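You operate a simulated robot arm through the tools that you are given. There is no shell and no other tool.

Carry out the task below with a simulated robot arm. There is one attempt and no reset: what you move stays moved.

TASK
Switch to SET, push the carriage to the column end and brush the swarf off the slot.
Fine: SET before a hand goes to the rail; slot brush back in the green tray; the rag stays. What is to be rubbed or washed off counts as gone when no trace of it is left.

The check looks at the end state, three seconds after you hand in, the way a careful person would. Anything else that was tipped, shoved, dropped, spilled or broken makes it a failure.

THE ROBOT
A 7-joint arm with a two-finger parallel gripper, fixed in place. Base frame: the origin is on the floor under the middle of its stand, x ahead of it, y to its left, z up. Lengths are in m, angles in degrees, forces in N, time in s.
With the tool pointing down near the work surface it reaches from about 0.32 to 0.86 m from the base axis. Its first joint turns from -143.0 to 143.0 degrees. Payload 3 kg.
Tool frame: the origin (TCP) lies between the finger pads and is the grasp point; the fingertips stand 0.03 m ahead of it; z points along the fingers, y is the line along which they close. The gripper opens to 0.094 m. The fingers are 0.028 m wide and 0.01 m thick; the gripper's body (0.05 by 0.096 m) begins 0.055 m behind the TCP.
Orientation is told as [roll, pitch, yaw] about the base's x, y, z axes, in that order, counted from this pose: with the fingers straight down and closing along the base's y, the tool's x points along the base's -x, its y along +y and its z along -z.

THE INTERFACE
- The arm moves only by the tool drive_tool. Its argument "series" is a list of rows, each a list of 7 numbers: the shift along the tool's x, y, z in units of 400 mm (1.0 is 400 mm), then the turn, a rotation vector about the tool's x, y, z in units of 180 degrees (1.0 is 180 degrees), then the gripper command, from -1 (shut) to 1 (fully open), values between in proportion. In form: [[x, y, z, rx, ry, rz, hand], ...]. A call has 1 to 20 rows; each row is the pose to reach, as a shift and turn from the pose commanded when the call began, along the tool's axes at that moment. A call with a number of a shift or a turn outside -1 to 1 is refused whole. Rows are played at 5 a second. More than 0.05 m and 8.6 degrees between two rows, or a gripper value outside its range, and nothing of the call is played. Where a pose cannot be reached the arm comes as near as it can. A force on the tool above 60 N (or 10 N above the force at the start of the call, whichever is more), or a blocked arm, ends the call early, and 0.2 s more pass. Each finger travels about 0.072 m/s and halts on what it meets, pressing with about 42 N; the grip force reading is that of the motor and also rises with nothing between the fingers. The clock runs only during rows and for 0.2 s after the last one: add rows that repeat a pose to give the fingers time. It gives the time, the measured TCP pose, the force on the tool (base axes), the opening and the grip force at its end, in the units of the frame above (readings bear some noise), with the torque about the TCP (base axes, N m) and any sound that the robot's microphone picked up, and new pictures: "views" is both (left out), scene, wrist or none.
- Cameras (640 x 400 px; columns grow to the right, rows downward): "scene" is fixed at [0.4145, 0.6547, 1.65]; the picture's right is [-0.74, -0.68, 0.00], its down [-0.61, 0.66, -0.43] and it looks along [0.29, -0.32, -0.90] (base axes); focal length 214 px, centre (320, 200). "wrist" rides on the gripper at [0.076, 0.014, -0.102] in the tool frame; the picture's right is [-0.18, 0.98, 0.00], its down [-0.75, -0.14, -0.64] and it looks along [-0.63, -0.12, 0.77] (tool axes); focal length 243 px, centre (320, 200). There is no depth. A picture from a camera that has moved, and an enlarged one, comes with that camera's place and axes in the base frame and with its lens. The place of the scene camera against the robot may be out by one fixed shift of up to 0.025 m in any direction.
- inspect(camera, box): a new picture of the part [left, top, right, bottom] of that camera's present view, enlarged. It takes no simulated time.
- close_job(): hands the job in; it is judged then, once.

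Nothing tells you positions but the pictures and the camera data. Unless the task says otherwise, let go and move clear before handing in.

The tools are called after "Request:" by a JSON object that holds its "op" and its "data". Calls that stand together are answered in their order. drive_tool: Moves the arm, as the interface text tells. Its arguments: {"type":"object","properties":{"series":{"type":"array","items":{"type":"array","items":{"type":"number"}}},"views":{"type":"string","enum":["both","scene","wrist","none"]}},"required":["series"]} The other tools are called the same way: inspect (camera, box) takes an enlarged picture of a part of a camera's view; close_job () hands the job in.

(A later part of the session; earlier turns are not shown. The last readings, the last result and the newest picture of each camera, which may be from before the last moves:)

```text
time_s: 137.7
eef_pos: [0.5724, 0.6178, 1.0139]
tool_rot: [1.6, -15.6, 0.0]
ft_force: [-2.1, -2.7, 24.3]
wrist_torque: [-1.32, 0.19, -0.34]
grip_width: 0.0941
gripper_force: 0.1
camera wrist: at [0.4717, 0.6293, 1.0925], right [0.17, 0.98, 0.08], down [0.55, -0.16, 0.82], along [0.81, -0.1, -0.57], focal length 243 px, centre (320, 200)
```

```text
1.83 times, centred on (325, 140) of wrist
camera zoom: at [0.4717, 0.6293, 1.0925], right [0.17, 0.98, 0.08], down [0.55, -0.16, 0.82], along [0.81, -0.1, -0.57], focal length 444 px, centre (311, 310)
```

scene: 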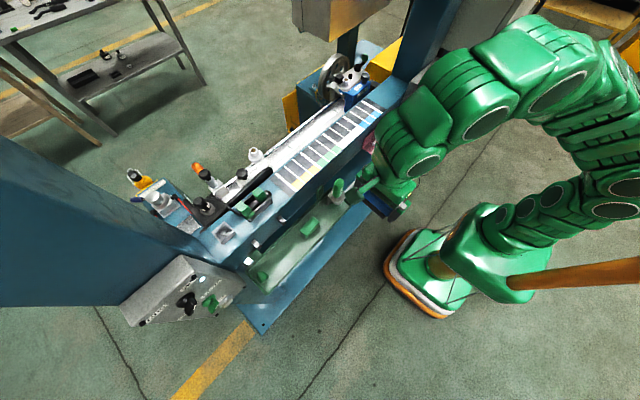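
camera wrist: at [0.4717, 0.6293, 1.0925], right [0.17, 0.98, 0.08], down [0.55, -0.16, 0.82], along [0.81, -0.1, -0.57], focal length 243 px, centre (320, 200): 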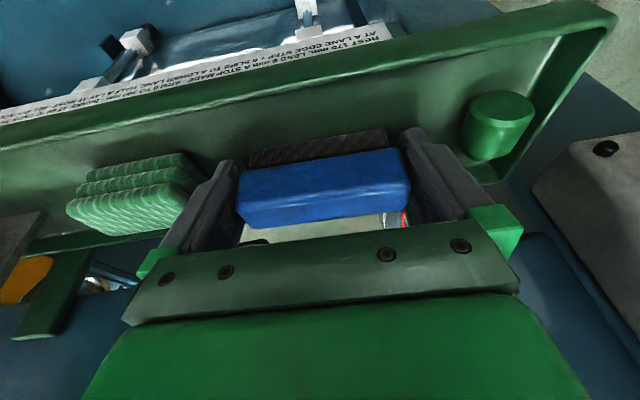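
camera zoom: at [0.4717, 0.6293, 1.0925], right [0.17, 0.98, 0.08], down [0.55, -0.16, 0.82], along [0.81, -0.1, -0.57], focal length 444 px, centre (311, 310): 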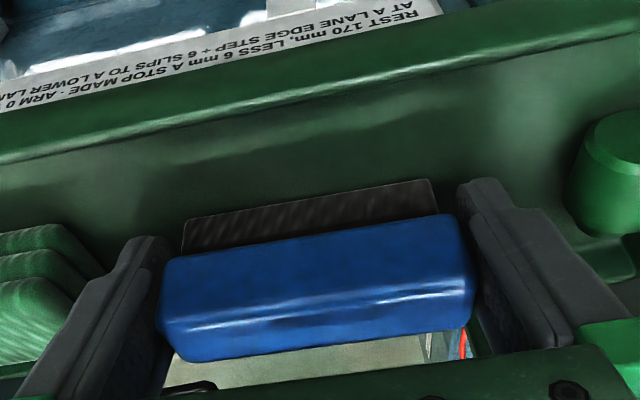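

The brush slid a few mm up in the grip while brushing, so the fingers now jam on its widest part even fully open. I'll use the tray's own near wall to slip it loose: first lift a little, level and stand the gripper upright inside the tray.

Request:
{"op": "drive_tool", "data": {"series": [[0.005, 0, -0.02, 0.009, 0, 0, 1], [0.015, 0, -0.03, 0.009, 0.02, 0, 1], [0.025, 0, -0.036, 0.009, 0.043, 0, 1], [0.033, 0, -0.04, 0.009, 0.065, 0, 1], [0.04, 0, -0.042, 0.009, 0.0861, 0, 1]], "views": "both"}}

Request:
{"op": "inspect", "data": {"camera": "wrist", "box": [150, 40, 500, 240]}}

Request:
{"op": "inspect", "data": {"camera": "scene", "box": [230, 190, 350, 300]}}

```text
time_s: 138.9
eef_pos: [0.5557, 0.6182, 1.0246]
tool_rot: [0.0, -3.8, 0.1]
ft_force: [-0.2, 0.7, -0.6]
wrist_torque: [-0.01, 0.05, -0.04]
grip_width: 0.0942
gripper_force: 0.0
out of reach, approached as far as the arm can: row 5
camera wrist: at [0.4724, 0.6325, 1.1213], right [0.18, 0.98, 0.01], down [0.71, -0.14, 0.69], along [0.68, -0.12, -0.72], focal length 243 px, centre (320, 200)
```

scene: 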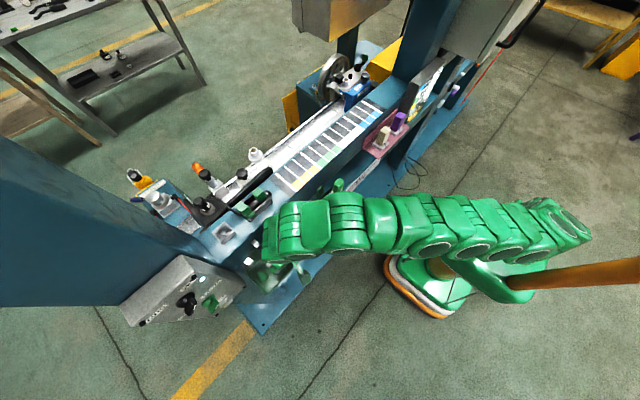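
wrist: 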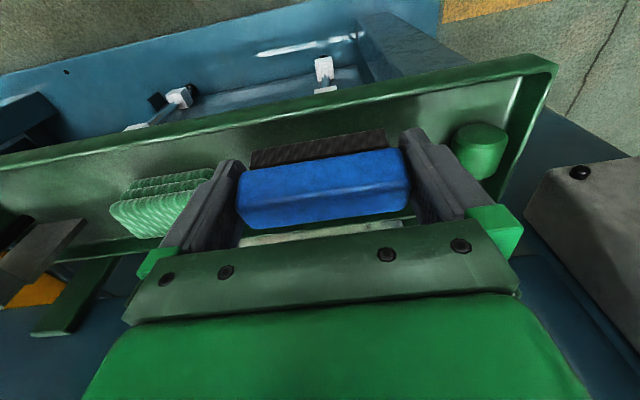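

```text
1.83 times, centred on (325, 140) of wrist
camera zoom: at [0.4724, 0.6325, 1.1213], right [0.18, 0.98, 0.01], down [0.71, -0.14, 0.69], along [0.68, -0.12, -0.72], focal length 444 px, centre (311, 310)
```

zoom: 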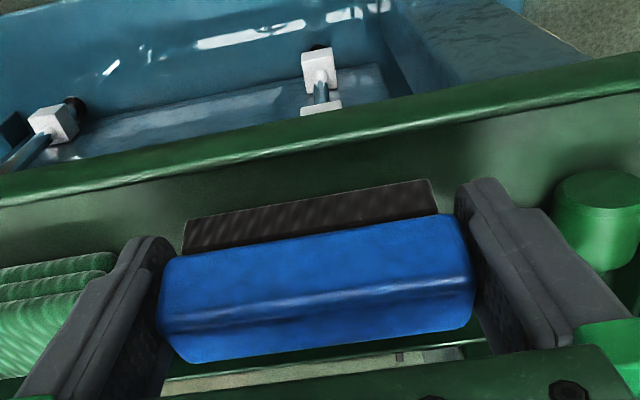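

```text
3.64 times, centred on (290, 245) of scene
camera zoom: at [0.4145, 0.6547, 1.65], right [-0.74, -0.68, 0.0], down [-0.61, 0.66, -0.43], along [0.29, -0.32, -0.9], focal length 780 px, centre (429, 36)
```

zoom: 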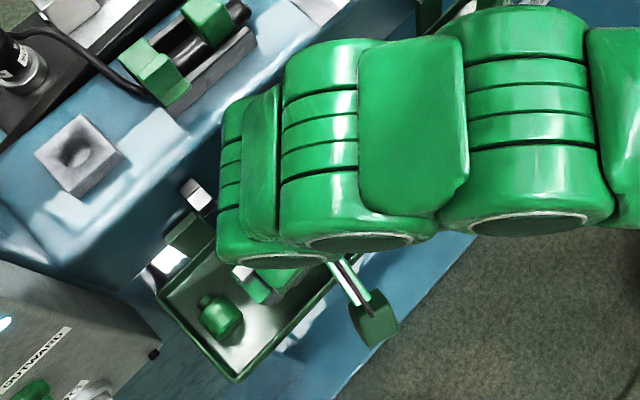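

Nearly upright with the brush's lower near edge now protruding beyond the fingers. I'll move it toward the tray's near wall until it touches.

Request:
{"op": "drive_tool", "data": {"series": [[0.012, 0, 0.0125, 0, 0, 0, 1], [0.024, 0, 0.0125, 0, 0, 0, 1], [0.034, 0, 0.0125, 0, 0, 0, 1]], "views": "wrist"}}

Request:
{"op": "inspect", "data": {"camera": "wrist", "box": [150, 40, 500, 240]}}

```text
time_s: 139.7
eef_pos: [0.5405, 0.6192, 1.0193]
tool_rot: [0.0, -4.2, 0.0]
ft_force: [11.3, 3.5, 0.6]
wrist_torque: [-0.08, -0.26, 0.3]
grip_width: 0.094
gripper_force: 0.0
camera wrist: at [0.4572, 0.6327, 1.1161], right [0.18, 0.98, 0.01], down [0.71, -0.14, 0.69], along [0.68, -0.12, -0.72], focal length 243 px, centre (320, 200)
```

wrist: 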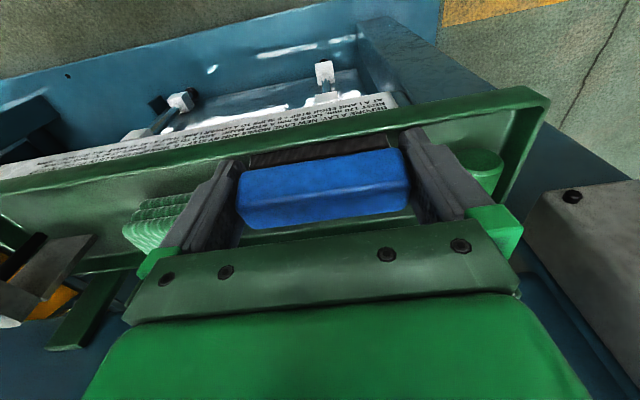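

```text
1.83 times, centred on (325, 140) of wrist
camera zoom: at [0.4572, 0.6327, 1.1161], right [0.18, 0.98, 0.01], down [0.71, -0.14, 0.69], along [0.68, -0.12, -0.72], focal length 444 px, centre (311, 310)
```

zoom: 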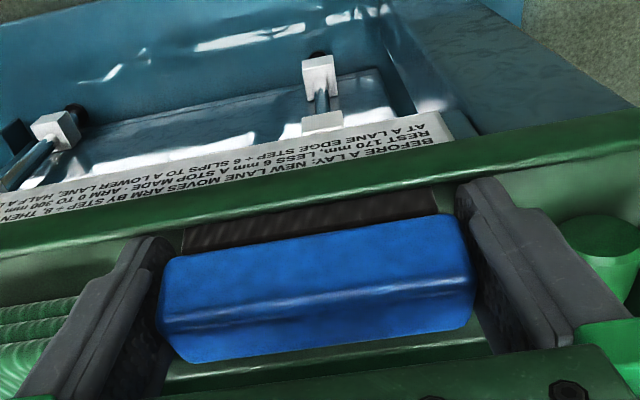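

The brush (not the fingers) is touching the wall. Pressing 3 mm more while lifting gradually to make it slip down.

Request:
{"op": "drive_tool", "data": {"series": [[0.004, 0, -0.001, 0, 0, 0, 1], [0.007, 0, -0.004, 0, 0, 0, 1], [0.009, 0, -0.009, 0, 0, 0, 1]], "views": "wrist"}}

Request:
{"op": "inspect", "data": {"camera": "wrist", "box": [150, 40, 500, 240]}}

```text
time_s: 140.4
eef_pos: [0.539, 0.6165, 1.0216]
tool_rot: [0.0, -4.2, -0.1]
ft_force: [-0.2, 0.0, -0.2]
wrist_torque: [-0.03, 0.02, 0.0]
grip_width: 0.0942
gripper_force: 0.1
stopped in row 3: the force on the tool passed its limit at 63 N (the readings are from after the stop); the commanded pose is now the measured one
camera wrist: at [0.457, 0.631, 1.1179], right [0.19, 0.98, 0.01], down [0.7, -0.14, 0.69], along [0.68, -0.12, -0.72], focal length 243 px, centre (320, 200)
```

wrist: 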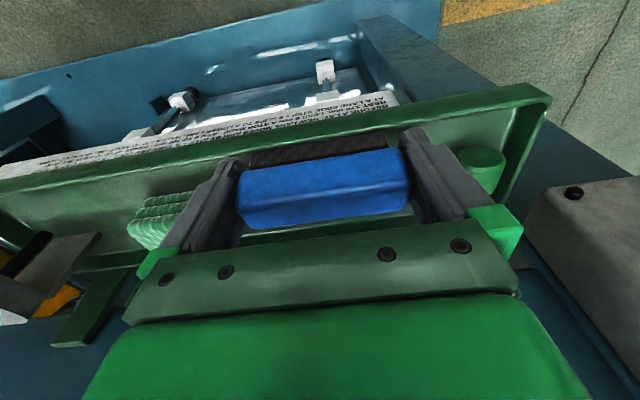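

```text
1.83 times, centred on (325, 140) of wrist
camera zoom: at [0.457, 0.631, 1.1179], right [0.19, 0.98, 0.01], down [0.7, -0.14, 0.69], along [0.68, -0.12, -0.72], focal length 444 px, centre (311, 310)
```

zoom: 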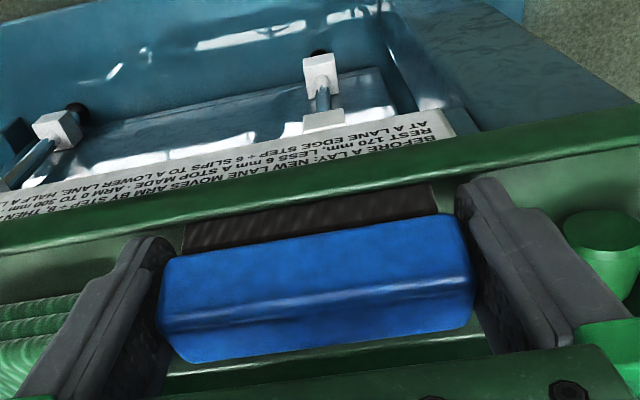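

No slip yet. The residual hold is small (fully open fingers barely touch the ends), so I'll go back to the tray middle with the brush flat, just above the floor, and try short sharp vertical moves to shake it loose.

Request:
{"op": "drive_tool", "data": {"series": [[-0.02, 0, -0.025, 0, -0.015, 0, 1], [-0.04, 0, -0.025, 0, -0.031, 0, 1], [-0.06, 0, -0.025, 0, -0.047, 0, 1], [-0.072, 0, -0.025, 0, -0.0628, 0, 1]], "views": "wrist"}}

Request:
{"op": "inspect", "data": {"camera": "wrist", "box": [150, 40, 500, 240]}}

```text
time_s: 141.4
eef_pos: [0.5673, 0.6167, 1.0317]
tool_rot: [-0.2, -15.4, -0.1]
ft_force: [0.2, 0.0, -0.3]
wrist_torque: [-0.01, 0.01, -0.01]
grip_width: 0.094
gripper_force: 0.1
camera wrist: at [0.4673, 0.6307, 1.111], right [0.18, 0.98, 0.05], down [0.56, -0.14, 0.82], along [0.81, -0.12, -0.57], focal length 243 px, centre (320, 200)
```

wrist: 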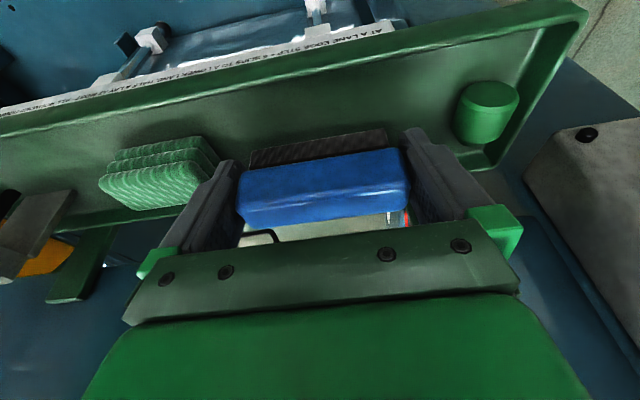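

```text
1.83 times, centred on (325, 140) of wrist
camera zoom: at [0.4673, 0.6307, 1.111], right [0.18, 0.98, 0.05], down [0.56, -0.14, 0.82], along [0.81, -0.12, -0.57], focal length 444 px, centre (311, 310)
```

zoom: 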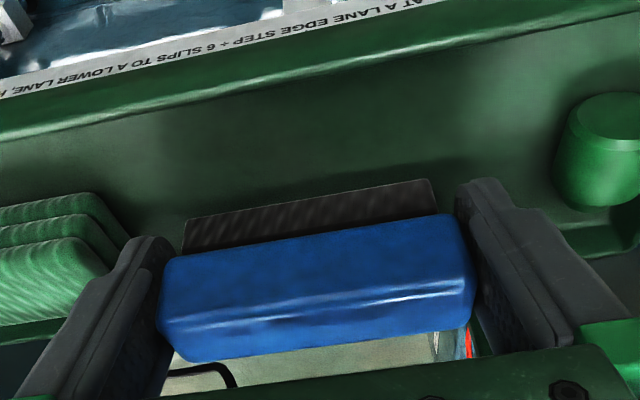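

Request:
{"op": "drive_tool", "data": {"series": [[0, 0, -0.03, 0, 0, 0, 1], [0, 0, -0.06, 0, 0, 0, 1], [0, 0, -0.09, 0, 0, 0, 1], [0, 0, -0.09, 0, 0, 0, 1], [0, 0, 0.03, 0, 0, 0, 1], [0, 0, 0.03, 0, 0, 0, 1], [0, 0, -0.03, 0, 0, 0, 1], [0, 0, -0.09, 0, 0, 0, 1], [0, 0, -0.09, 0, 0, 0, 1], [0, 0, 0.03, 0, 0, 0, 1], [0, 0, 0.03, 0, 0, 0, 1]], "views": "wrist"}}

Request:
{"op": "inspect", "data": {"camera": "wrist", "box": [150, 40, 500, 240]}}

```text
time_s: 143.8
eef_pos: [0.5716, 0.616, 1.0227]
tool_rot: [0.1, -15.4, 0.0]
ft_force: [0.2, 0.2, -1.6]
wrist_torque: [0.01, -0.02, -0.02]
grip_width: 0.0939
gripper_force: 0.0
camera wrist: at [0.471, 0.6295, 1.1005], right [0.18, 0.98, 0.05], down [0.56, -0.14, 0.82], along [0.81, -0.12, -0.57], focal length 243 px, centre (320, 200)
```

wrist: 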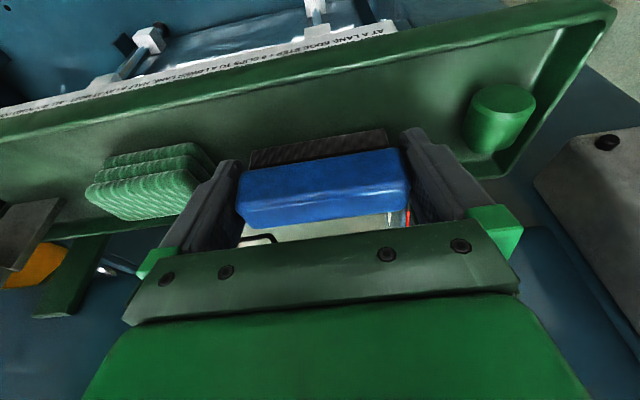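

```text
1.83 times, centred on (325, 140) of wrist
camera zoom: at [0.471, 0.6295, 1.1005], right [0.18, 0.98, 0.05], down [0.56, -0.14, 0.82], along [0.81, -0.12, -0.57], focal length 444 px, centre (311, 310)
```

zoom: 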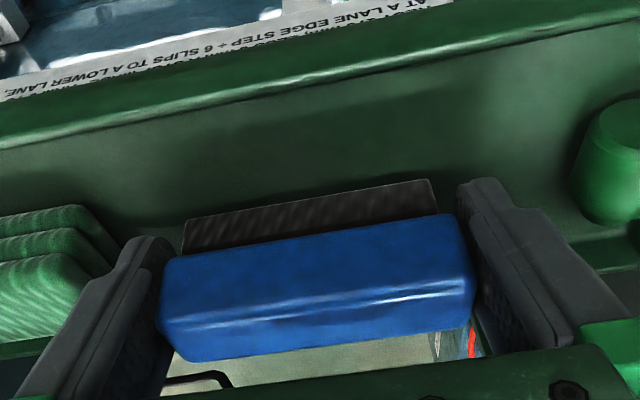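

It is still held. I'll raise the brush clear and study the two hook clips on the beam front, since a narrow overhang could be used to push the brush down out of the fingers.

Request:
{"op": "drive_tool", "data": {"series": [[0, 0, -0.05, 0, 0, 0, -1], [0.02, 0, -0.11, 0, 0, 0, -1], [0.06, 0, -0.17, 0, 0, 0, -1], [0.1, 0, -0.22, 0, 0, 0, -1]], "views": "wrist"}}

Request:
{"op": "inspect", "data": {"camera": "wrist", "box": [220, 180, 460, 260]}}

Request:
{"op": "inspect", "data": {"camera": "scene", "box": [220, 210, 300, 270]}}

```text
time_s: 144.8
eef_pos: [0.5115, 0.6169, 1.0955]
tool_rot: [0.1, -15.4, -0.2]
ft_force: [-0.3, 0.1, -0.1]
wrist_torque: [0.01, 0.01, -0.02]
grip_width: 0.0929
gripper_force: 42.3
camera wrist: at [0.41, 0.6309, 1.1745], right [0.18, 0.98, 0.05], down [0.56, -0.14, 0.82], along [0.81, -0.12, -0.57], focal length 243 px, centre (320, 200)
```

wrist: 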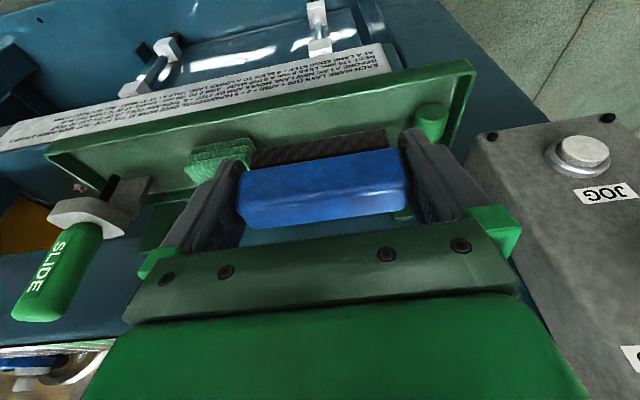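

```text
2.67 times, centred on (340, 220) of wrist
camera zoom: at [0.41, 0.6309, 1.1745], right [0.18, 0.98, 0.05], down [0.56, -0.14, 0.82], along [0.81, -0.12, -0.57], focal length 647 px, centre (267, 147)
```

zoom: 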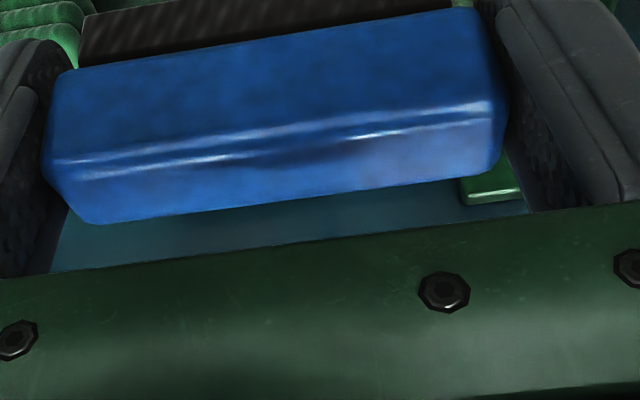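

```text
6.67 times, centred on (260, 240) of scene
camera zoom: at [0.4145, 0.6547, 1.65], right [-0.74, -0.68, 0.0], down [-0.61, 0.66, -0.43], along [0.29, -0.32, -0.9], focal length 1430 px, centre (720, -67)
```

zoom: 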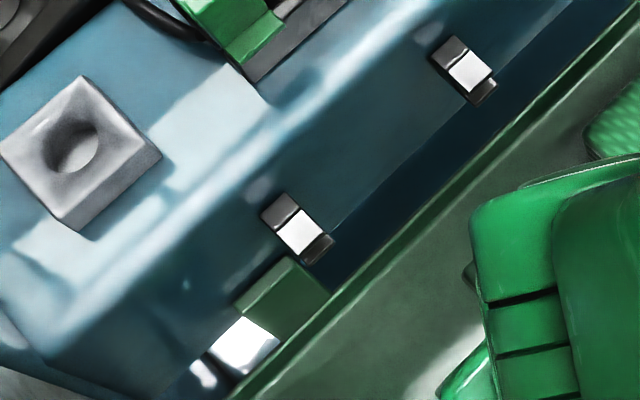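

I'm holding the brush closed at 42 N again. Hook clip A sits at about (0.61, 0.57, 1.085–1.109); it fits between the brush top and the palm, so raising under it should push the gripped brush down in the fingers. Moving first to a low approach in front of it.

Request:
{"op": "drive_tool", "data": {"series": [[0.03, -0.04, 0.02, 0, 0, 0, -1], [0.045, -0.08, 0.05, 0, 0, 0, -1], [0.05, -0.112, 0.078, 0, 0, 0, -1]], "views": "both"}}

Request:
{"op": "inspect", "data": {"camera": "scene", "box": [240, 190, 340, 260]}}

Request:
{"op": "inspect", "data": {"camera": "wrist", "box": [220, 100, 460, 260]}}

```text
time_s: 145.6
eef_pos: [0.4986, 0.571, 1.0599]
tool_rot: [-0.2, -15.4, -0.2]
ft_force: [-0.6, 0.0, -0.2]
wrist_torque: [0.04, 0.0, -0.02]
grip_width: 0.0933
gripper_force: 41.8
camera wrist: at [0.3978, 0.5858, 1.138], right [0.18, 0.98, 0.05], down [0.56, -0.14, 0.82], along [0.81, -0.12, -0.57], focal length 243 px, centre (320, 200)
```

scene: 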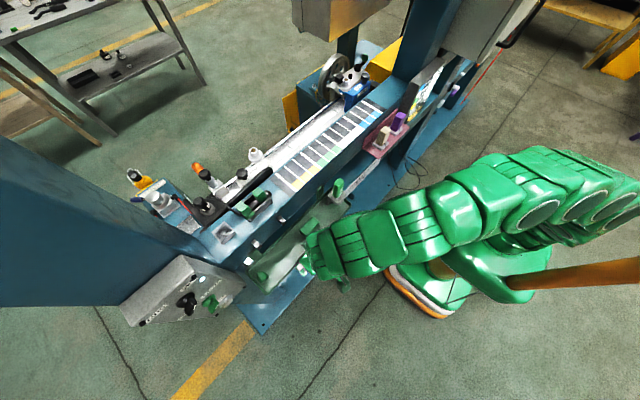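
wrist: 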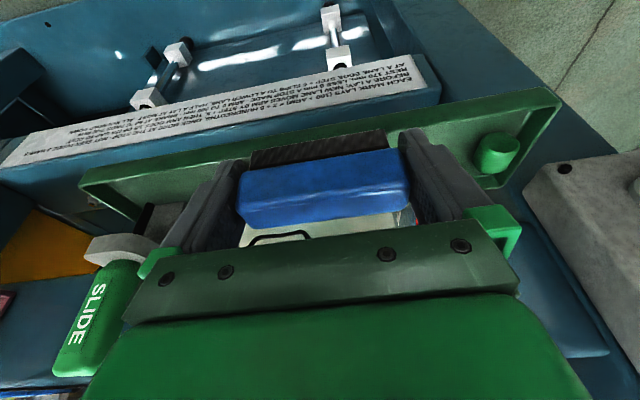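

```text
5.71 times, centred on (290, 225) of scene
camera zoom: at [0.4145, 0.6547, 1.65], right [-0.74, -0.68, 0.0], down [-0.61, 0.66, -0.43], along [0.29, -0.32, -0.9], focal length 1226 px, centre (491, 57)
```

zoom: 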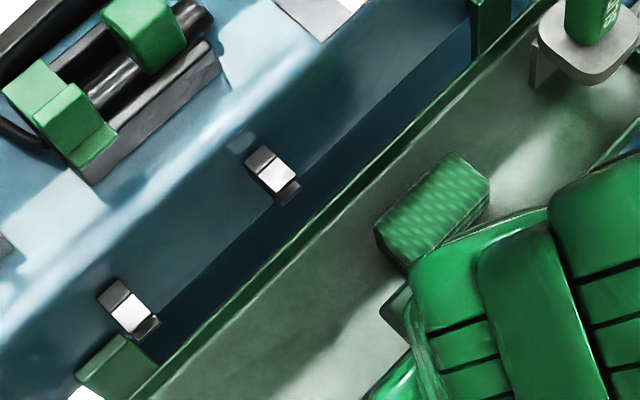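

```text
2.50 times, centred on (340, 180) of wrist
camera zoom: at [0.3978, 0.5858, 1.138], right [0.18, 0.98, 0.05], down [0.56, -0.14, 0.82], along [0.81, -0.12, -0.57], focal length 606 px, centre (270, 250)
```

zoom: 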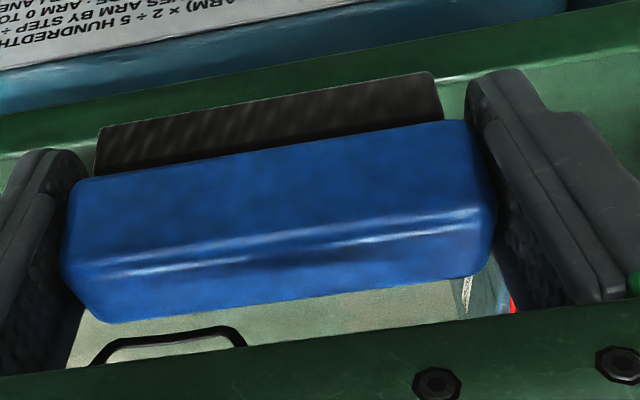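

Request:
{"op": "drive_tool", "data": {"series": [[-0.06, 0, 0.0165, 0, 0, 0, -1], [-0.12, 0, 0.033, 0, 0, 0, -1], [-0.175, 0, 0.048, 0, 0, 0, -1]], "views": "both"}}

Request:
{"op": "inspect", "data": {"camera": "scene", "box": [240, 190, 340, 260]}}

Request:
{"op": "inspect", "data": {"camera": "wrist", "box": [220, 140, 460, 260]}}

```text
time_s: 146.4
eef_pos: [0.57, 0.5711, 1.0597]
tool_rot: [-0.1, -15.6, -0.1]
ft_force: [0.7, -0.2, -0.1]
wrist_torque: [-0.03, 0.0, 0.01]
grip_width: 0.0932
gripper_force: 41.7
camera wrist: at [0.4698, 0.5862, 1.1389], right [0.18, 0.98, 0.05], down [0.55, -0.14, 0.82], along [0.81, -0.12, -0.57], focal length 243 px, centre (320, 200)
```

scene: 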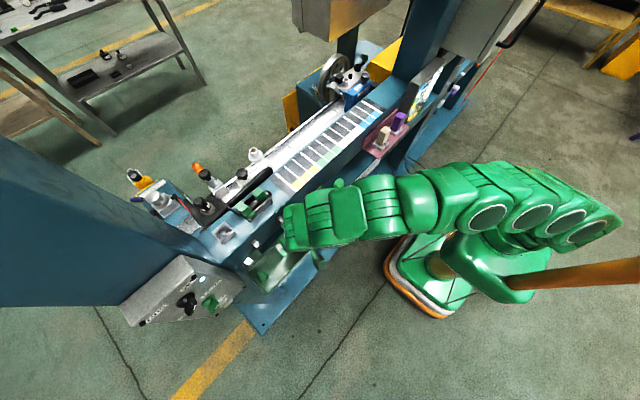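
wrist: 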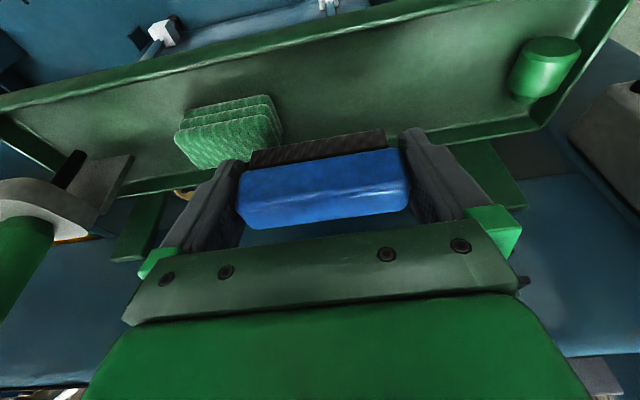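

```text
5.71 times, centred on (290, 225) of scene
camera zoom: at [0.4145, 0.6547, 1.65], right [-0.74, -0.68, 0.0], down [-0.61, 0.66, -0.43], along [0.29, -0.32, -0.9], focal length 1226 px, centre (491, 57)
```

zoom: 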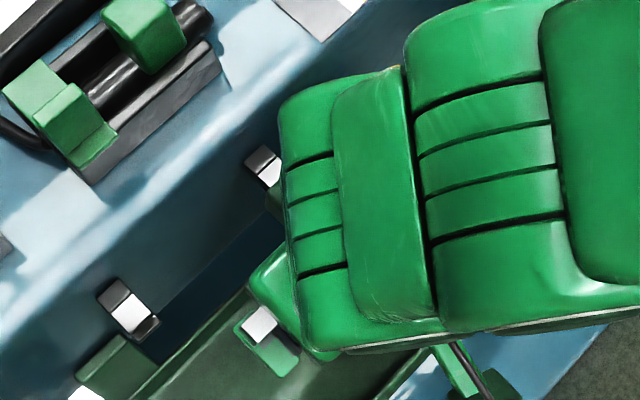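

```text
2.67 times, centred on (340, 200) of wrist
camera zoom: at [0.4698, 0.5862, 1.1389], right [0.18, 0.98, 0.05], down [0.55, -0.14, 0.82], along [0.81, -0.12, -0.57], focal length 647 px, centre (267, 200)
```

zoom: 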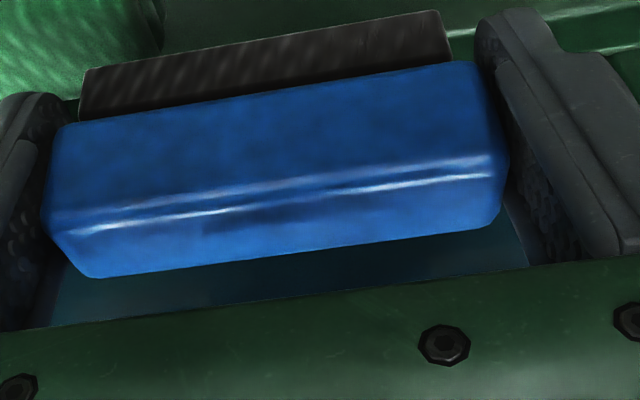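

Request:
{"op": "drive_tool", "data": {"series": [[-0.024, 0, 0.0066, 0, 0, 0, -1], [-0.048, 0, 0.0132, 0, 0, 0, -1], [-0.068, 0, 0.0187, 0, 0, 0, -1]], "views": "wrist"}}

Request:
{"op": "inspect", "data": {"camera": "wrist", "box": [220, 140, 460, 260]}}

Request:
{"op": "inspect", "data": {"camera": "scene", "box": [240, 190, 340, 260]}}

```text
time_s: 147.2
eef_pos: [0.5986, 0.573, 1.061]
tool_rot: [-0.1, -15.5, -0.1]
ft_force: [-0.4, -0.4, -1.2]
wrist_torque: [-0.03, 0.01, -0.03]
grip_width: 0.0933
gripper_force: 42.3
camera wrist: at [0.4977, 0.5872, 1.1394], right [0.18, 0.98, 0.05], down [0.55, -0.14, 0.82], along [0.81, -0.12, -0.57], focal length 243 px, centre (320, 200)
```

wrist: 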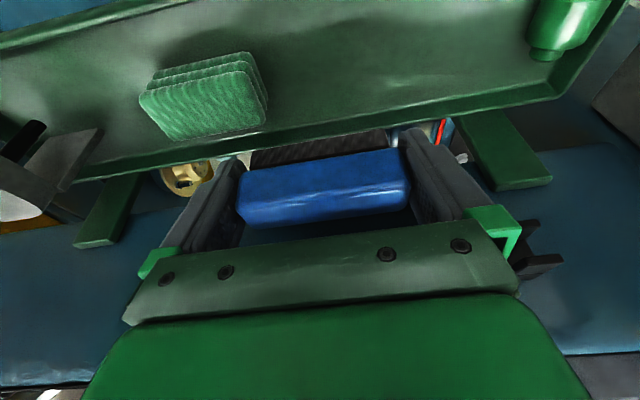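

```text
2.67 times, centred on (340, 200) of wrist
camera zoom: at [0.4977, 0.5872, 1.1394], right [0.18, 0.98, 0.05], down [0.55, -0.14, 0.82], along [0.81, -0.12, -0.57], focal length 647 px, centre (267, 200)
```

zoom: 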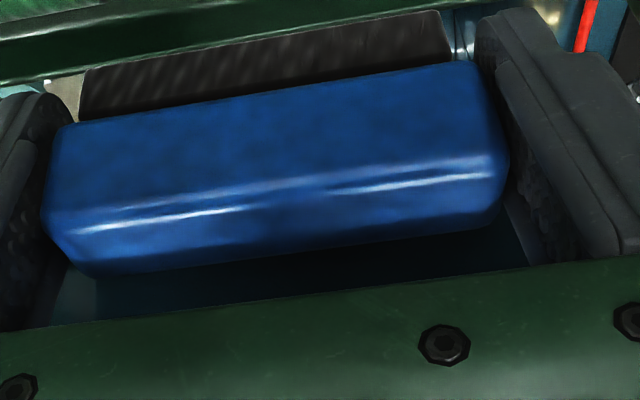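

```text
5.71 times, centred on (290, 225) of scene
camera zoom: at [0.4145, 0.6547, 1.65], right [-0.74, -0.68, 0.0], down [-0.61, 0.66, -0.43], along [0.29, -0.32, -0.9], focal length 1226 px, centre (491, 57)
```

zoom: 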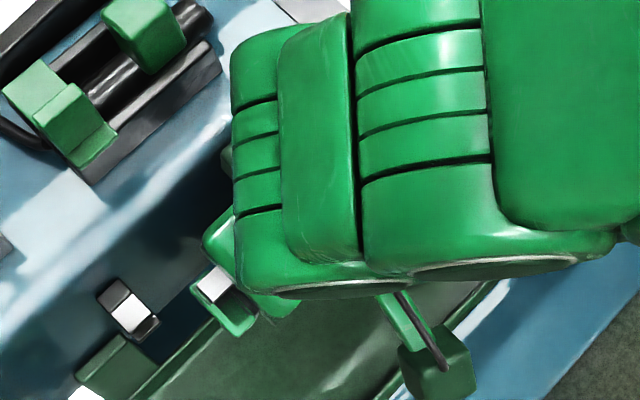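

The brush is now beneath the clip's lower prong (z≈1.09) with the fingers either side. Raising slowly to contact.

Request:
{"op": "drive_tool", "data": {"series": [[-0.0053, 0, -0.0193, 0, 0, 0, -1], [-0.01, 0, -0.036, 0, 0, 0, -1]], "views": "none"}}

Request:
{"op": "drive_tool", "data": {"series": [[-0.002, 0, -0.0072, 0, 0, 0, -1]], "views": "none"}}

```text
time_s: 147.8
eef_pos: [0.5983, 0.5713, 1.0746]
tool_rot: [0.0, -15.3, 0.0]
ft_force: [-0.1, -0.3, -0.1]
wrist_torque: [0.01, -0.01, 0.02]
grip_width: 0.0933
gripper_force: 41.5
```

```text
time_s: 148.2
eef_pos: [0.5988, 0.5719, 1.0775]
tool_rot: [-0.1, -15.5, -0.1]
ft_force: [0.4, -0.2, -0.8]
wrist_torque: [-0.01, -0.01, -0.01]
grip_width: 0.0932
gripper_force: 41.3
```

Request:
{"op": "drive_tool", "data": {"series": [[-0.002, 0, -0.0072, 0, 0, 0, -1]], "views": "none"}}

Request:
{"op": "drive_tool", "data": {"series": [[-0.002, 0, -0.0072, 0, 0, 0, -1]], "views": "none"}}

Request:
{"op": "drive_tool", "data": {"series": [[-0.002, 0, -0.0072, 0, 0, 0, -1]], "views": "wrist"}}

```text
time_s: 148.6
eef_pos: [0.5992, 0.5718, 1.0782]
tool_rot: [-0.1, -15.2, -0.1]
ft_force: [2.3, 3.5, -25.2]
wrist_torque: [0.03, 0.31, 0.08]
grip_width: 0.0933
gripper_force: 42.0
```

```text
time_s: 149.0
eef_pos: [0.5973, 0.5707, 1.0824]
tool_rot: [-0.2, -15.3, -0.1]
ft_force: [-3.4, 2.7, -31.4]
wrist_torque: [0.0, 0.29, 0.03]
grip_width: 0.0935
gripper_force: 42.1
```

```text
time_s: 149.4
eef_pos: [0.5992, 0.5725, 1.0857]
tool_rot: [0.0, -15.4, 0.0]
ft_force: [-3.3, 9.7, -31.1]
wrist_torque: [-0.15, 0.29, 0.13]
grip_width: 0.0934
gripper_force: 42.2
camera wrist: at [0.4989, 0.5863, 1.1652], right [0.18, 0.98, 0.05], down [0.56, -0.14, 0.82], along [0.81, -0.12, -0.57], focal length 243 px, centre (320, 200)
```

wrist: 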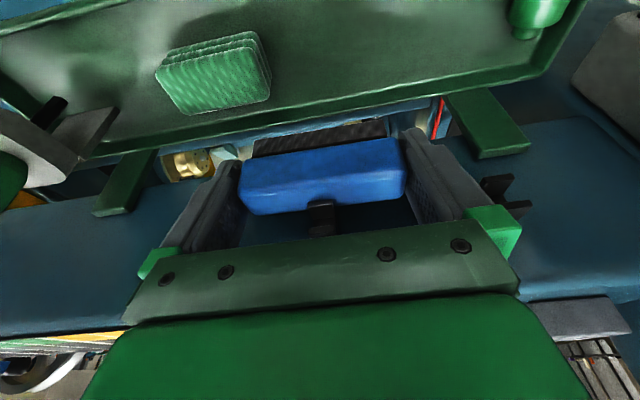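

It works: the clip holds the brush at a steady 31 N while the fingers slide up along it. Continuing the slip in 3 mm steps.

Request:
{"op": "drive_tool", "data": {"series": [[-0.002, 0, -0.0072, 0, 0, 0, -1], [-0.004, 0, -0.0145, 0, 0, 0, -1]], "views": "wrist"}}

Request:
{"op": "inspect", "data": {"camera": "wrist", "box": [200, 100, 460, 260]}}

```text
time_s: 150.0
eef_pos: [0.599, 0.5719, 1.0943]
tool_rot: [0.1, -15.6, -0.2]
ft_force: [2.8, -0.5, -9.7]
wrist_torque: [-0.03, 0.07, -0.04]
grip_width: 0.0893
gripper_force: 42.0
camera wrist: at [0.4992, 0.5863, 1.1729], right [0.18, 0.98, 0.05], down [0.55, -0.14, 0.82], along [0.81, -0.12, -0.57], focal length 243 px, centre (320, 200)
```

wrist: 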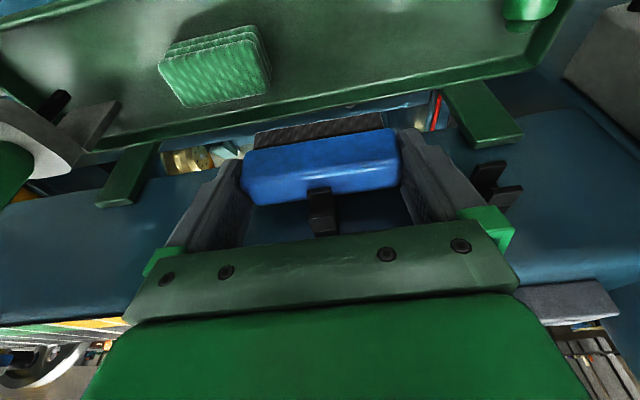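

```text
2.46 times, centred on (330, 180) of wrist
camera zoom: at [0.4992, 0.5863, 1.1729], right [0.18, 0.98, 0.05], down [0.55, -0.14, 0.82], along [0.81, -0.12, -0.57], focal length 597 px, centre (295, 249)
```

zoom: 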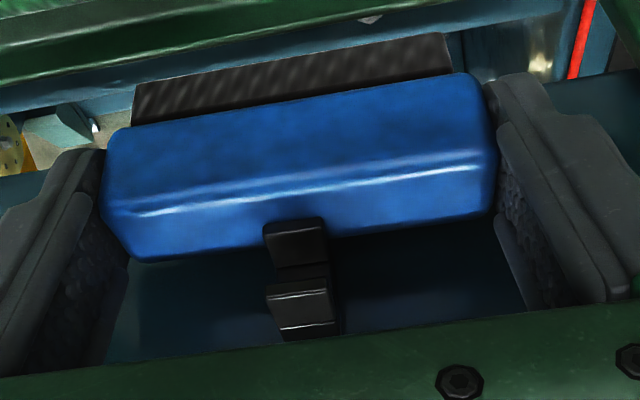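

The fingers have slid onto the narrower upper part (width now 89 mm), so the brush will release cleanly when opened. Easing off the clip and moving back over the tray.

Request:
{"op": "drive_tool", "data": {"series": [[0.0027, 0, 0.0096, 0, 0, 0, -1], [0.03, 0, 0.002, 0, 0, 0, -1], [0.06, 0, -0.006, 0, 0, 0, -1], [0.087, 0, -0.0136, 0, 0, 0, -1], [0.087, 0.06, -0.0136, 0, 0, 0, -1], [0.087, 0.115, -0.0136, 0, 0, 0, -1]], "views": "wrist"}}

Request:
{"op": "inspect", "data": {"camera": "wrist", "box": [180, 60, 480, 260]}}

```text
time_s: 151.4
eef_pos: [0.5637, 0.6184, 1.0884]
tool_rot: [-0.1, -15.4, -0.2]
ft_force: [0.1, 1.0, -0.6]
wrist_torque: [0.01, 0.01, -0.01]
grip_width: 0.0894
gripper_force: 41.8
camera wrist: at [0.4631, 0.6331, 1.167], right [0.18, 0.98, 0.05], down [0.56, -0.14, 0.82], along [0.81, -0.12, -0.57], focal length 243 px, centre (320, 200)
```

wrist: 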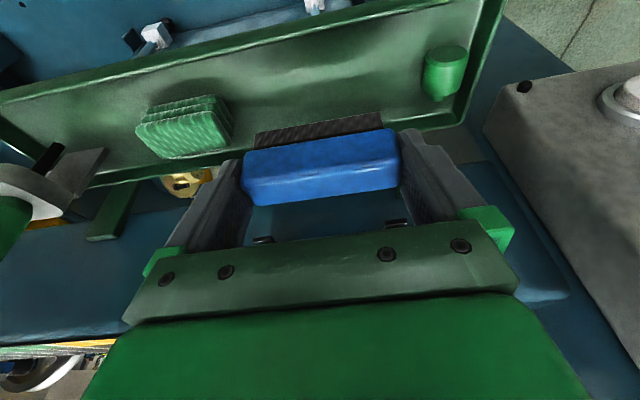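

```text
2.00 times, centred on (330, 160) of wrist
camera zoom: at [0.4631, 0.6331, 1.167], right [0.18, 0.98, 0.05], down [0.56, -0.14, 0.82], along [0.81, -0.12, -0.57], focal length 485 px, centre (300, 280)
```

zoom: 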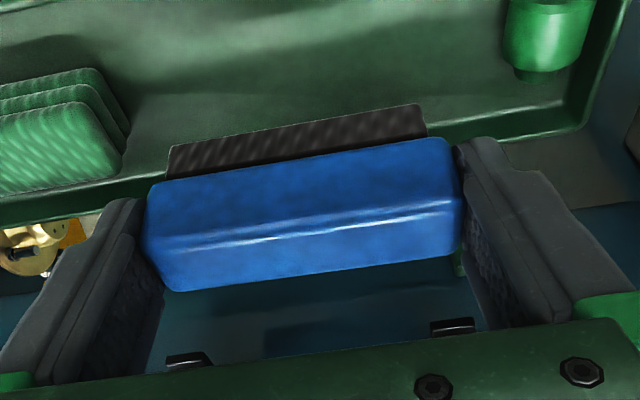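

Brush is securely held low in the fingers. Lowering it into the tray.

Request:
{"op": "drive_tool", "data": {"series": [[0.01, 0, 0.035, 0, 0, 0, -1], [0.02, 0, 0.07, 0, 0, 0, -1], [0.0285, 0, 0.104, 0, 0, 0, -1], [0.0332, 0, 0.1205, 0, 0, 0, -1]], "views": "wrist"}}

Request:
{"op": "drive_tool", "data": {"series": [[0.002, 0, 0.0072, 0, 0, 0, -1]], "views": "none"}}

Request:
{"op": "drive_tool", "data": {"series": [[0.0013, 0, 0.0048, 0, 0, 0, -1]], "views": "none"}}

```text
time_s: 152.4
eef_pos: [0.5639, 0.6181, 1.0388]
tool_rot: [-0.1, -15.4, -0.1]
ft_force: [-0.1, 0.6, -0.2]
wrist_torque: [-0.03, 0.0, 0.01]
grip_width: 0.0893
gripper_force: 42.1
camera wrist: at [0.4634, 0.6322, 1.1168], right [0.18, 0.98, 0.05], down [0.56, -0.14, 0.82], along [0.81, -0.12, -0.57], focal length 243 px, centre (320, 200)
```

wrist: 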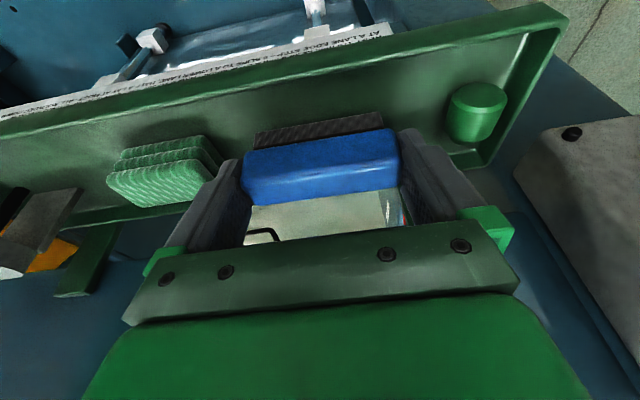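

```text
time_s: 152.8
eef_pos: [0.5641, 0.6174, 1.0357]
tool_rot: [-0.2, -15.4, -0.1]
ft_force: [0.3, -0.5, -0.2]
wrist_torque: [0.0, -0.02, -0.01]
grip_width: 0.0889
gripper_force: 41.5
```

```text
time_s: 153.2
eef_pos: [0.5634, 0.6175, 1.0342]
tool_rot: [-0.1, -15.4, -0.1]
ft_force: [-0.4, -0.4, -0.7]
wrist_torque: [0.01, 0.02, 0.01]
grip_width: 0.0891
gripper_force: 42.0
```

Request:
{"op": "drive_tool", "data": {"series": [[0.0013, 0, 0.0048, 0, 0, 0, -1]], "views": "none"}}

Request:
{"op": "drive_tool", "data": {"series": [[0.001, 0, 0.0036, 0, 0, 0, -1]], "views": "none"}}

Request:
{"op": "drive_tool", "data": {"series": [[0.001, 0, 0.0036, 0, 0, 0, -1]], "views": "wrist"}}

```text
time_s: 153.6
eef_pos: [0.5645, 0.618, 1.0327]
tool_rot: [0.0, -15.4, -0.3]
ft_force: [0.4, 0.6, 0.7]
wrist_torque: [-0.02, 0.01, 0.03]
grip_width: 0.0889
gripper_force: 41.9
```

```text
time_s: 154.0
eef_pos: [0.5643, 0.6184, 1.0304]
tool_rot: [0.0, -15.4, -0.2]
ft_force: [-0.5, 0.1, -1.0]
wrist_torque: [0.04, 0.02, 0.01]
grip_width: 0.0892
gripper_force: 42.0
```

```text
time_s: 154.4
eef_pos: [0.5656, 0.6177, 1.0295]
tool_rot: [0.1, -15.4, -0.1]
ft_force: [0.1, 0.4, -0.4]
wrist_torque: [0.01, 0.0, -0.01]
grip_width: 0.0891
gripper_force: 42.5
camera wrist: at [0.464, 0.6324, 1.1082], right [0.18, 0.98, 0.05], down [0.56, -0.14, 0.82], along [0.81, -0.12, -0.57], focal length 243 px, centre (320, 200)
```

wrist: 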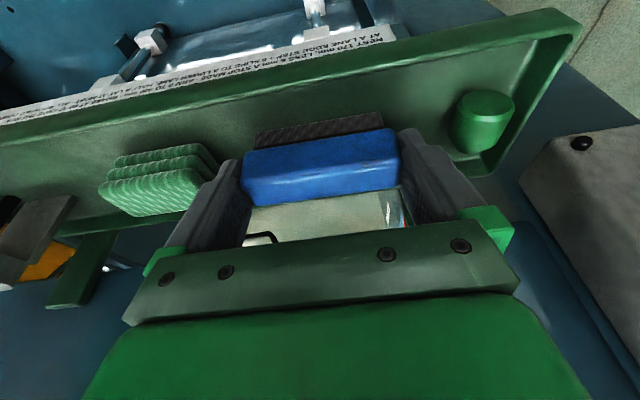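

Request:
{"op": "drive_tool", "data": {"series": [[0.0012, 0, 0.0043, 0, 0, 0, -1]], "views": "none"}}

Request:
{"op": "drive_tool", "data": {"series": [[0.0012, 0, 0.0043, 0, 0, 0, -1]], "views": "none"}}

Request:
{"op": "drive_tool", "data": {"series": [[0.0012, 0, 0.0043, 0, 0, 0, -1]], "views": "none"}}

```text
time_s: 154.8
eef_pos: [0.5642, 0.6182, 1.0285]
tool_rot: [0.1, -15.5, 0.0]
ft_force: [-1.6, -0.4, 6.1]
wrist_torque: [-0.31, -0.11, 0.01]
grip_width: 0.0892
gripper_force: 42.4
```

```text
time_s: 155.2
eef_pos: [0.564, 0.6184, 1.0284]
tool_rot: [0.1, -15.7, -0.2]
ft_force: [1.1, -0.9, 24.3]
wrist_torque: [-0.35, -0.46, 0.01]
grip_width: 0.0887
gripper_force: 41.7
```

```text
time_s: 155.6
eef_pos: [0.5639, 0.6178, 1.0264]
tool_rot: [0.2, -15.5, -0.2]
ft_force: [-1.4, -0.3, 31.7]
wrist_torque: [-0.1, -0.26, -0.07]
grip_width: 0.0893
gripper_force: 41.8
```

The brush is on the tray floor. Relieving the pressure and opening.

Request:
{"op": "drive_tool", "data": {"series": [[-0.0012, 0, -0.0043, 0, 0, 0, -1], [-0.0012, 0, -0.0043, 0, 0, 0, 0.95], [-0.0012, 0, -0.0043, 0, 0, 0, 1], [-0.0012, 0, -0.0043, 0, 0, 0, 1]], "views": "wrist"}}

Request:
{"op": "inspect", "data": {"camera": "wrist", "box": [180, 60, 480, 260]}}

```text
time_s: 156.6
eef_pos: [0.5648, 0.6182, 1.0248]
tool_rot: [-0.1, -15.4, -0.2]
ft_force: [-0.8, -0.1, 6.2]
wrist_torque: [0.32, -0.08, 0.07]
grip_width: 0.094
gripper_force: 0.1
camera wrist: at [0.4638, 0.6324, 1.1036], right [0.18, 0.98, 0.05], down [0.56, -0.14, 0.82], along [0.81, -0.12, -0.57], focal length 243 px, centre (320, 200)
```

wrist: 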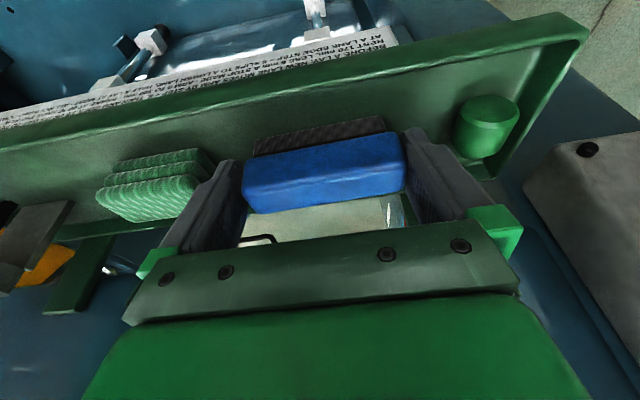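

```text
2.00 times, centred on (330, 160) of wrist
camera zoom: at [0.4638, 0.6324, 1.1036], right [0.18, 0.98, 0.05], down [0.56, -0.14, 0.82], along [0.81, -0.12, -0.57], focal length 485 px, centre (300, 280)
```

zoom: 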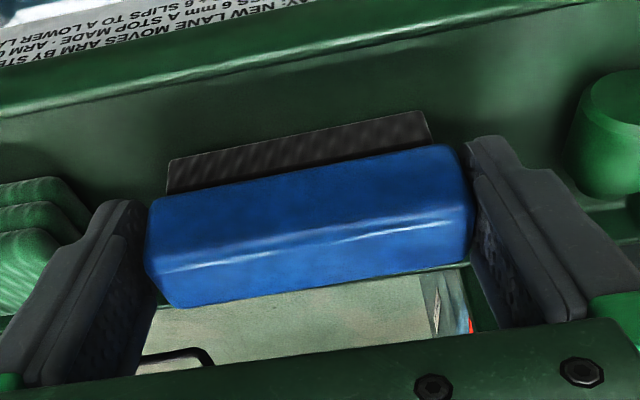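

Open with visible gaps at both ends. Lifting slowly to confirm it stays.

Request:
{"op": "drive_tool", "data": {"series": [[0, 0, -0.01, 0, 0, 0, 1], [0, 0, -0.02, 0, 0, 0, 1], [0, 0, -0.03, 0, 0, 0, 1]], "views": "wrist"}}

Request:
{"op": "inspect", "data": {"camera": "wrist", "box": [180, 60, 480, 260]}}

```text
time_s: 157.4
eef_pos: [0.5619, 0.6182, 1.0372]
tool_rot: [-0.1, -15.4, -0.1]
ft_force: [0.3, -0.2, -0.2]
wrist_torque: [0.0, 0.02, 0.01]
grip_width: 0.0942
gripper_force: 0.0
camera wrist: at [0.4609, 0.6325, 1.1156], right [0.18, 0.98, 0.05], down [0.56, -0.14, 0.82], along [0.81, -0.12, -0.57], focal length 243 px, centre (320, 200)
```

wrist: 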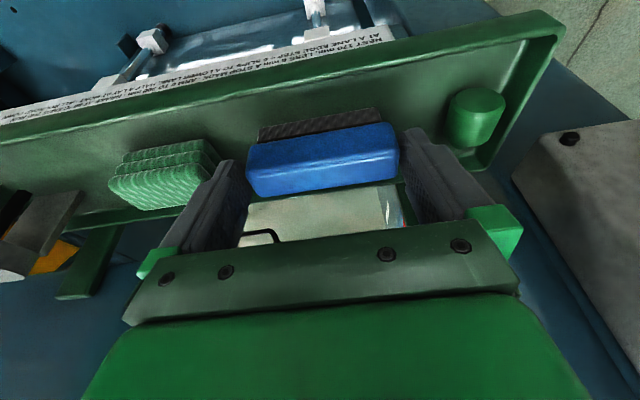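

```text
2.00 times, centred on (330, 160) of wrist
camera zoom: at [0.4609, 0.6325, 1.1156], right [0.18, 0.98, 0.05], down [0.56, -0.14, 0.82], along [0.81, -0.12, -0.57], focal length 485 px, centre (300, 280)
```

zoom: 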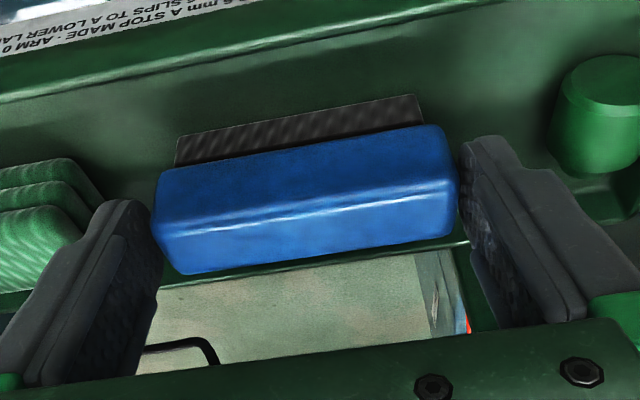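

The brush stays in the tray. Withdrawing fully along the tool axis and away.

Request:
{"op": "drive_tool", "data": {"series": [[0, 0, -0.04, 0, 0, 0, 1], [0, 0, -0.09, 0, 0, 0, 1], [0, 0, -0.15, 0, 0, 0, 1], [0.03, 0, -0.22, 0, 0, 0, 1], [0.08, 0, -0.29, 0, 0, 0, 1]], "views": "both"}}

Request:
{"op": "inspect", "data": {"camera": "wrist", "box": [150, 20, 500, 240]}}

Request:
{"op": "inspect", "data": {"camera": "scene", "box": [220, 190, 360, 300]}}

```text
time_s: 158.6
eef_pos: [0.5, 0.6168, 1.1422]
tool_rot: [0.0, -15.5, -0.2]
ft_force: [0.0, 0.0, -0.2]
wrist_torque: [0.01, 0.02, -0.01]
grip_width: 0.0942
gripper_force: 0.0
camera wrist: at [0.3995, 0.6312, 1.2199], right [0.18, 0.98, 0.05], down [0.55, -0.14, 0.82], along [0.81, -0.12, -0.57], focal length 243 px, centre (320, 200)
```

scene: 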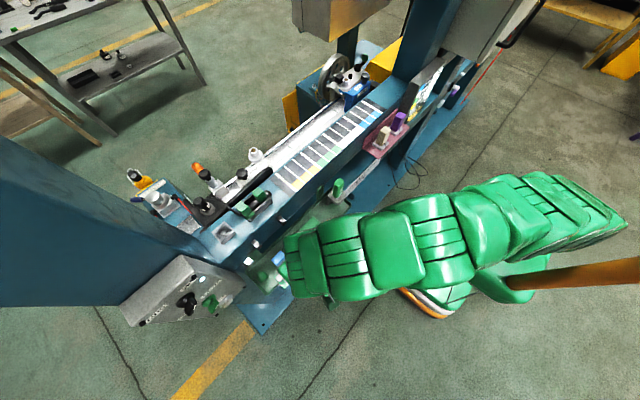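
wrist: 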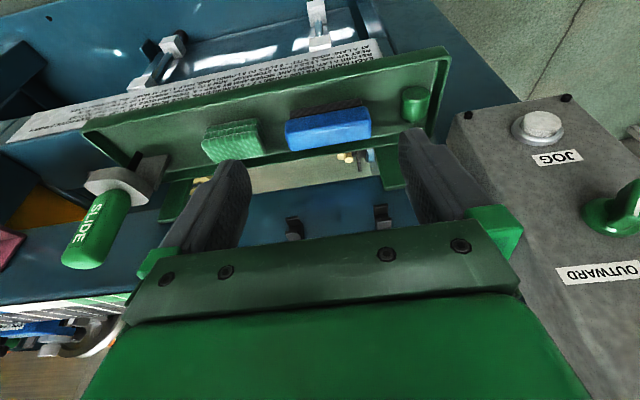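

```text
1.82 times, centred on (325, 130) of wrist
camera zoom: at [0.3995, 0.6312, 1.2199], right [0.18, 0.98, 0.05], down [0.55, -0.14, 0.82], along [0.81, -0.12, -0.57], focal length 441 px, centre (311, 327)
```

zoom: 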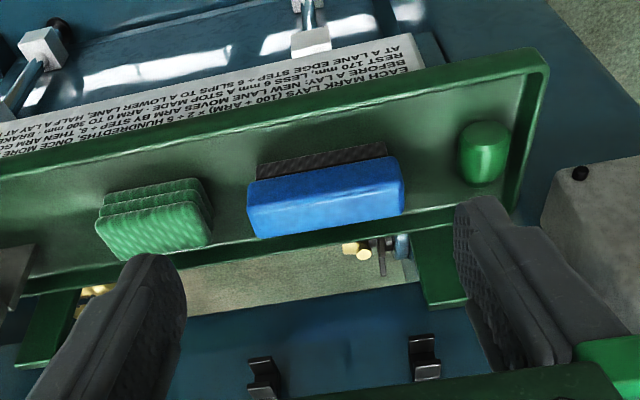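

```text
3.64 times, centred on (290, 245) of scene
camera zoom: at [0.4145, 0.6547, 1.65], right [-0.74, -0.68, 0.0], down [-0.61, 0.66, -0.43], along [0.29, -0.32, -0.9], focal length 780 px, centre (429, 36)
```

zoom: 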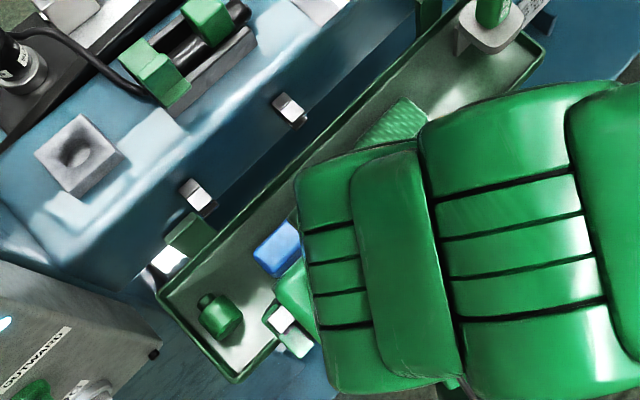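

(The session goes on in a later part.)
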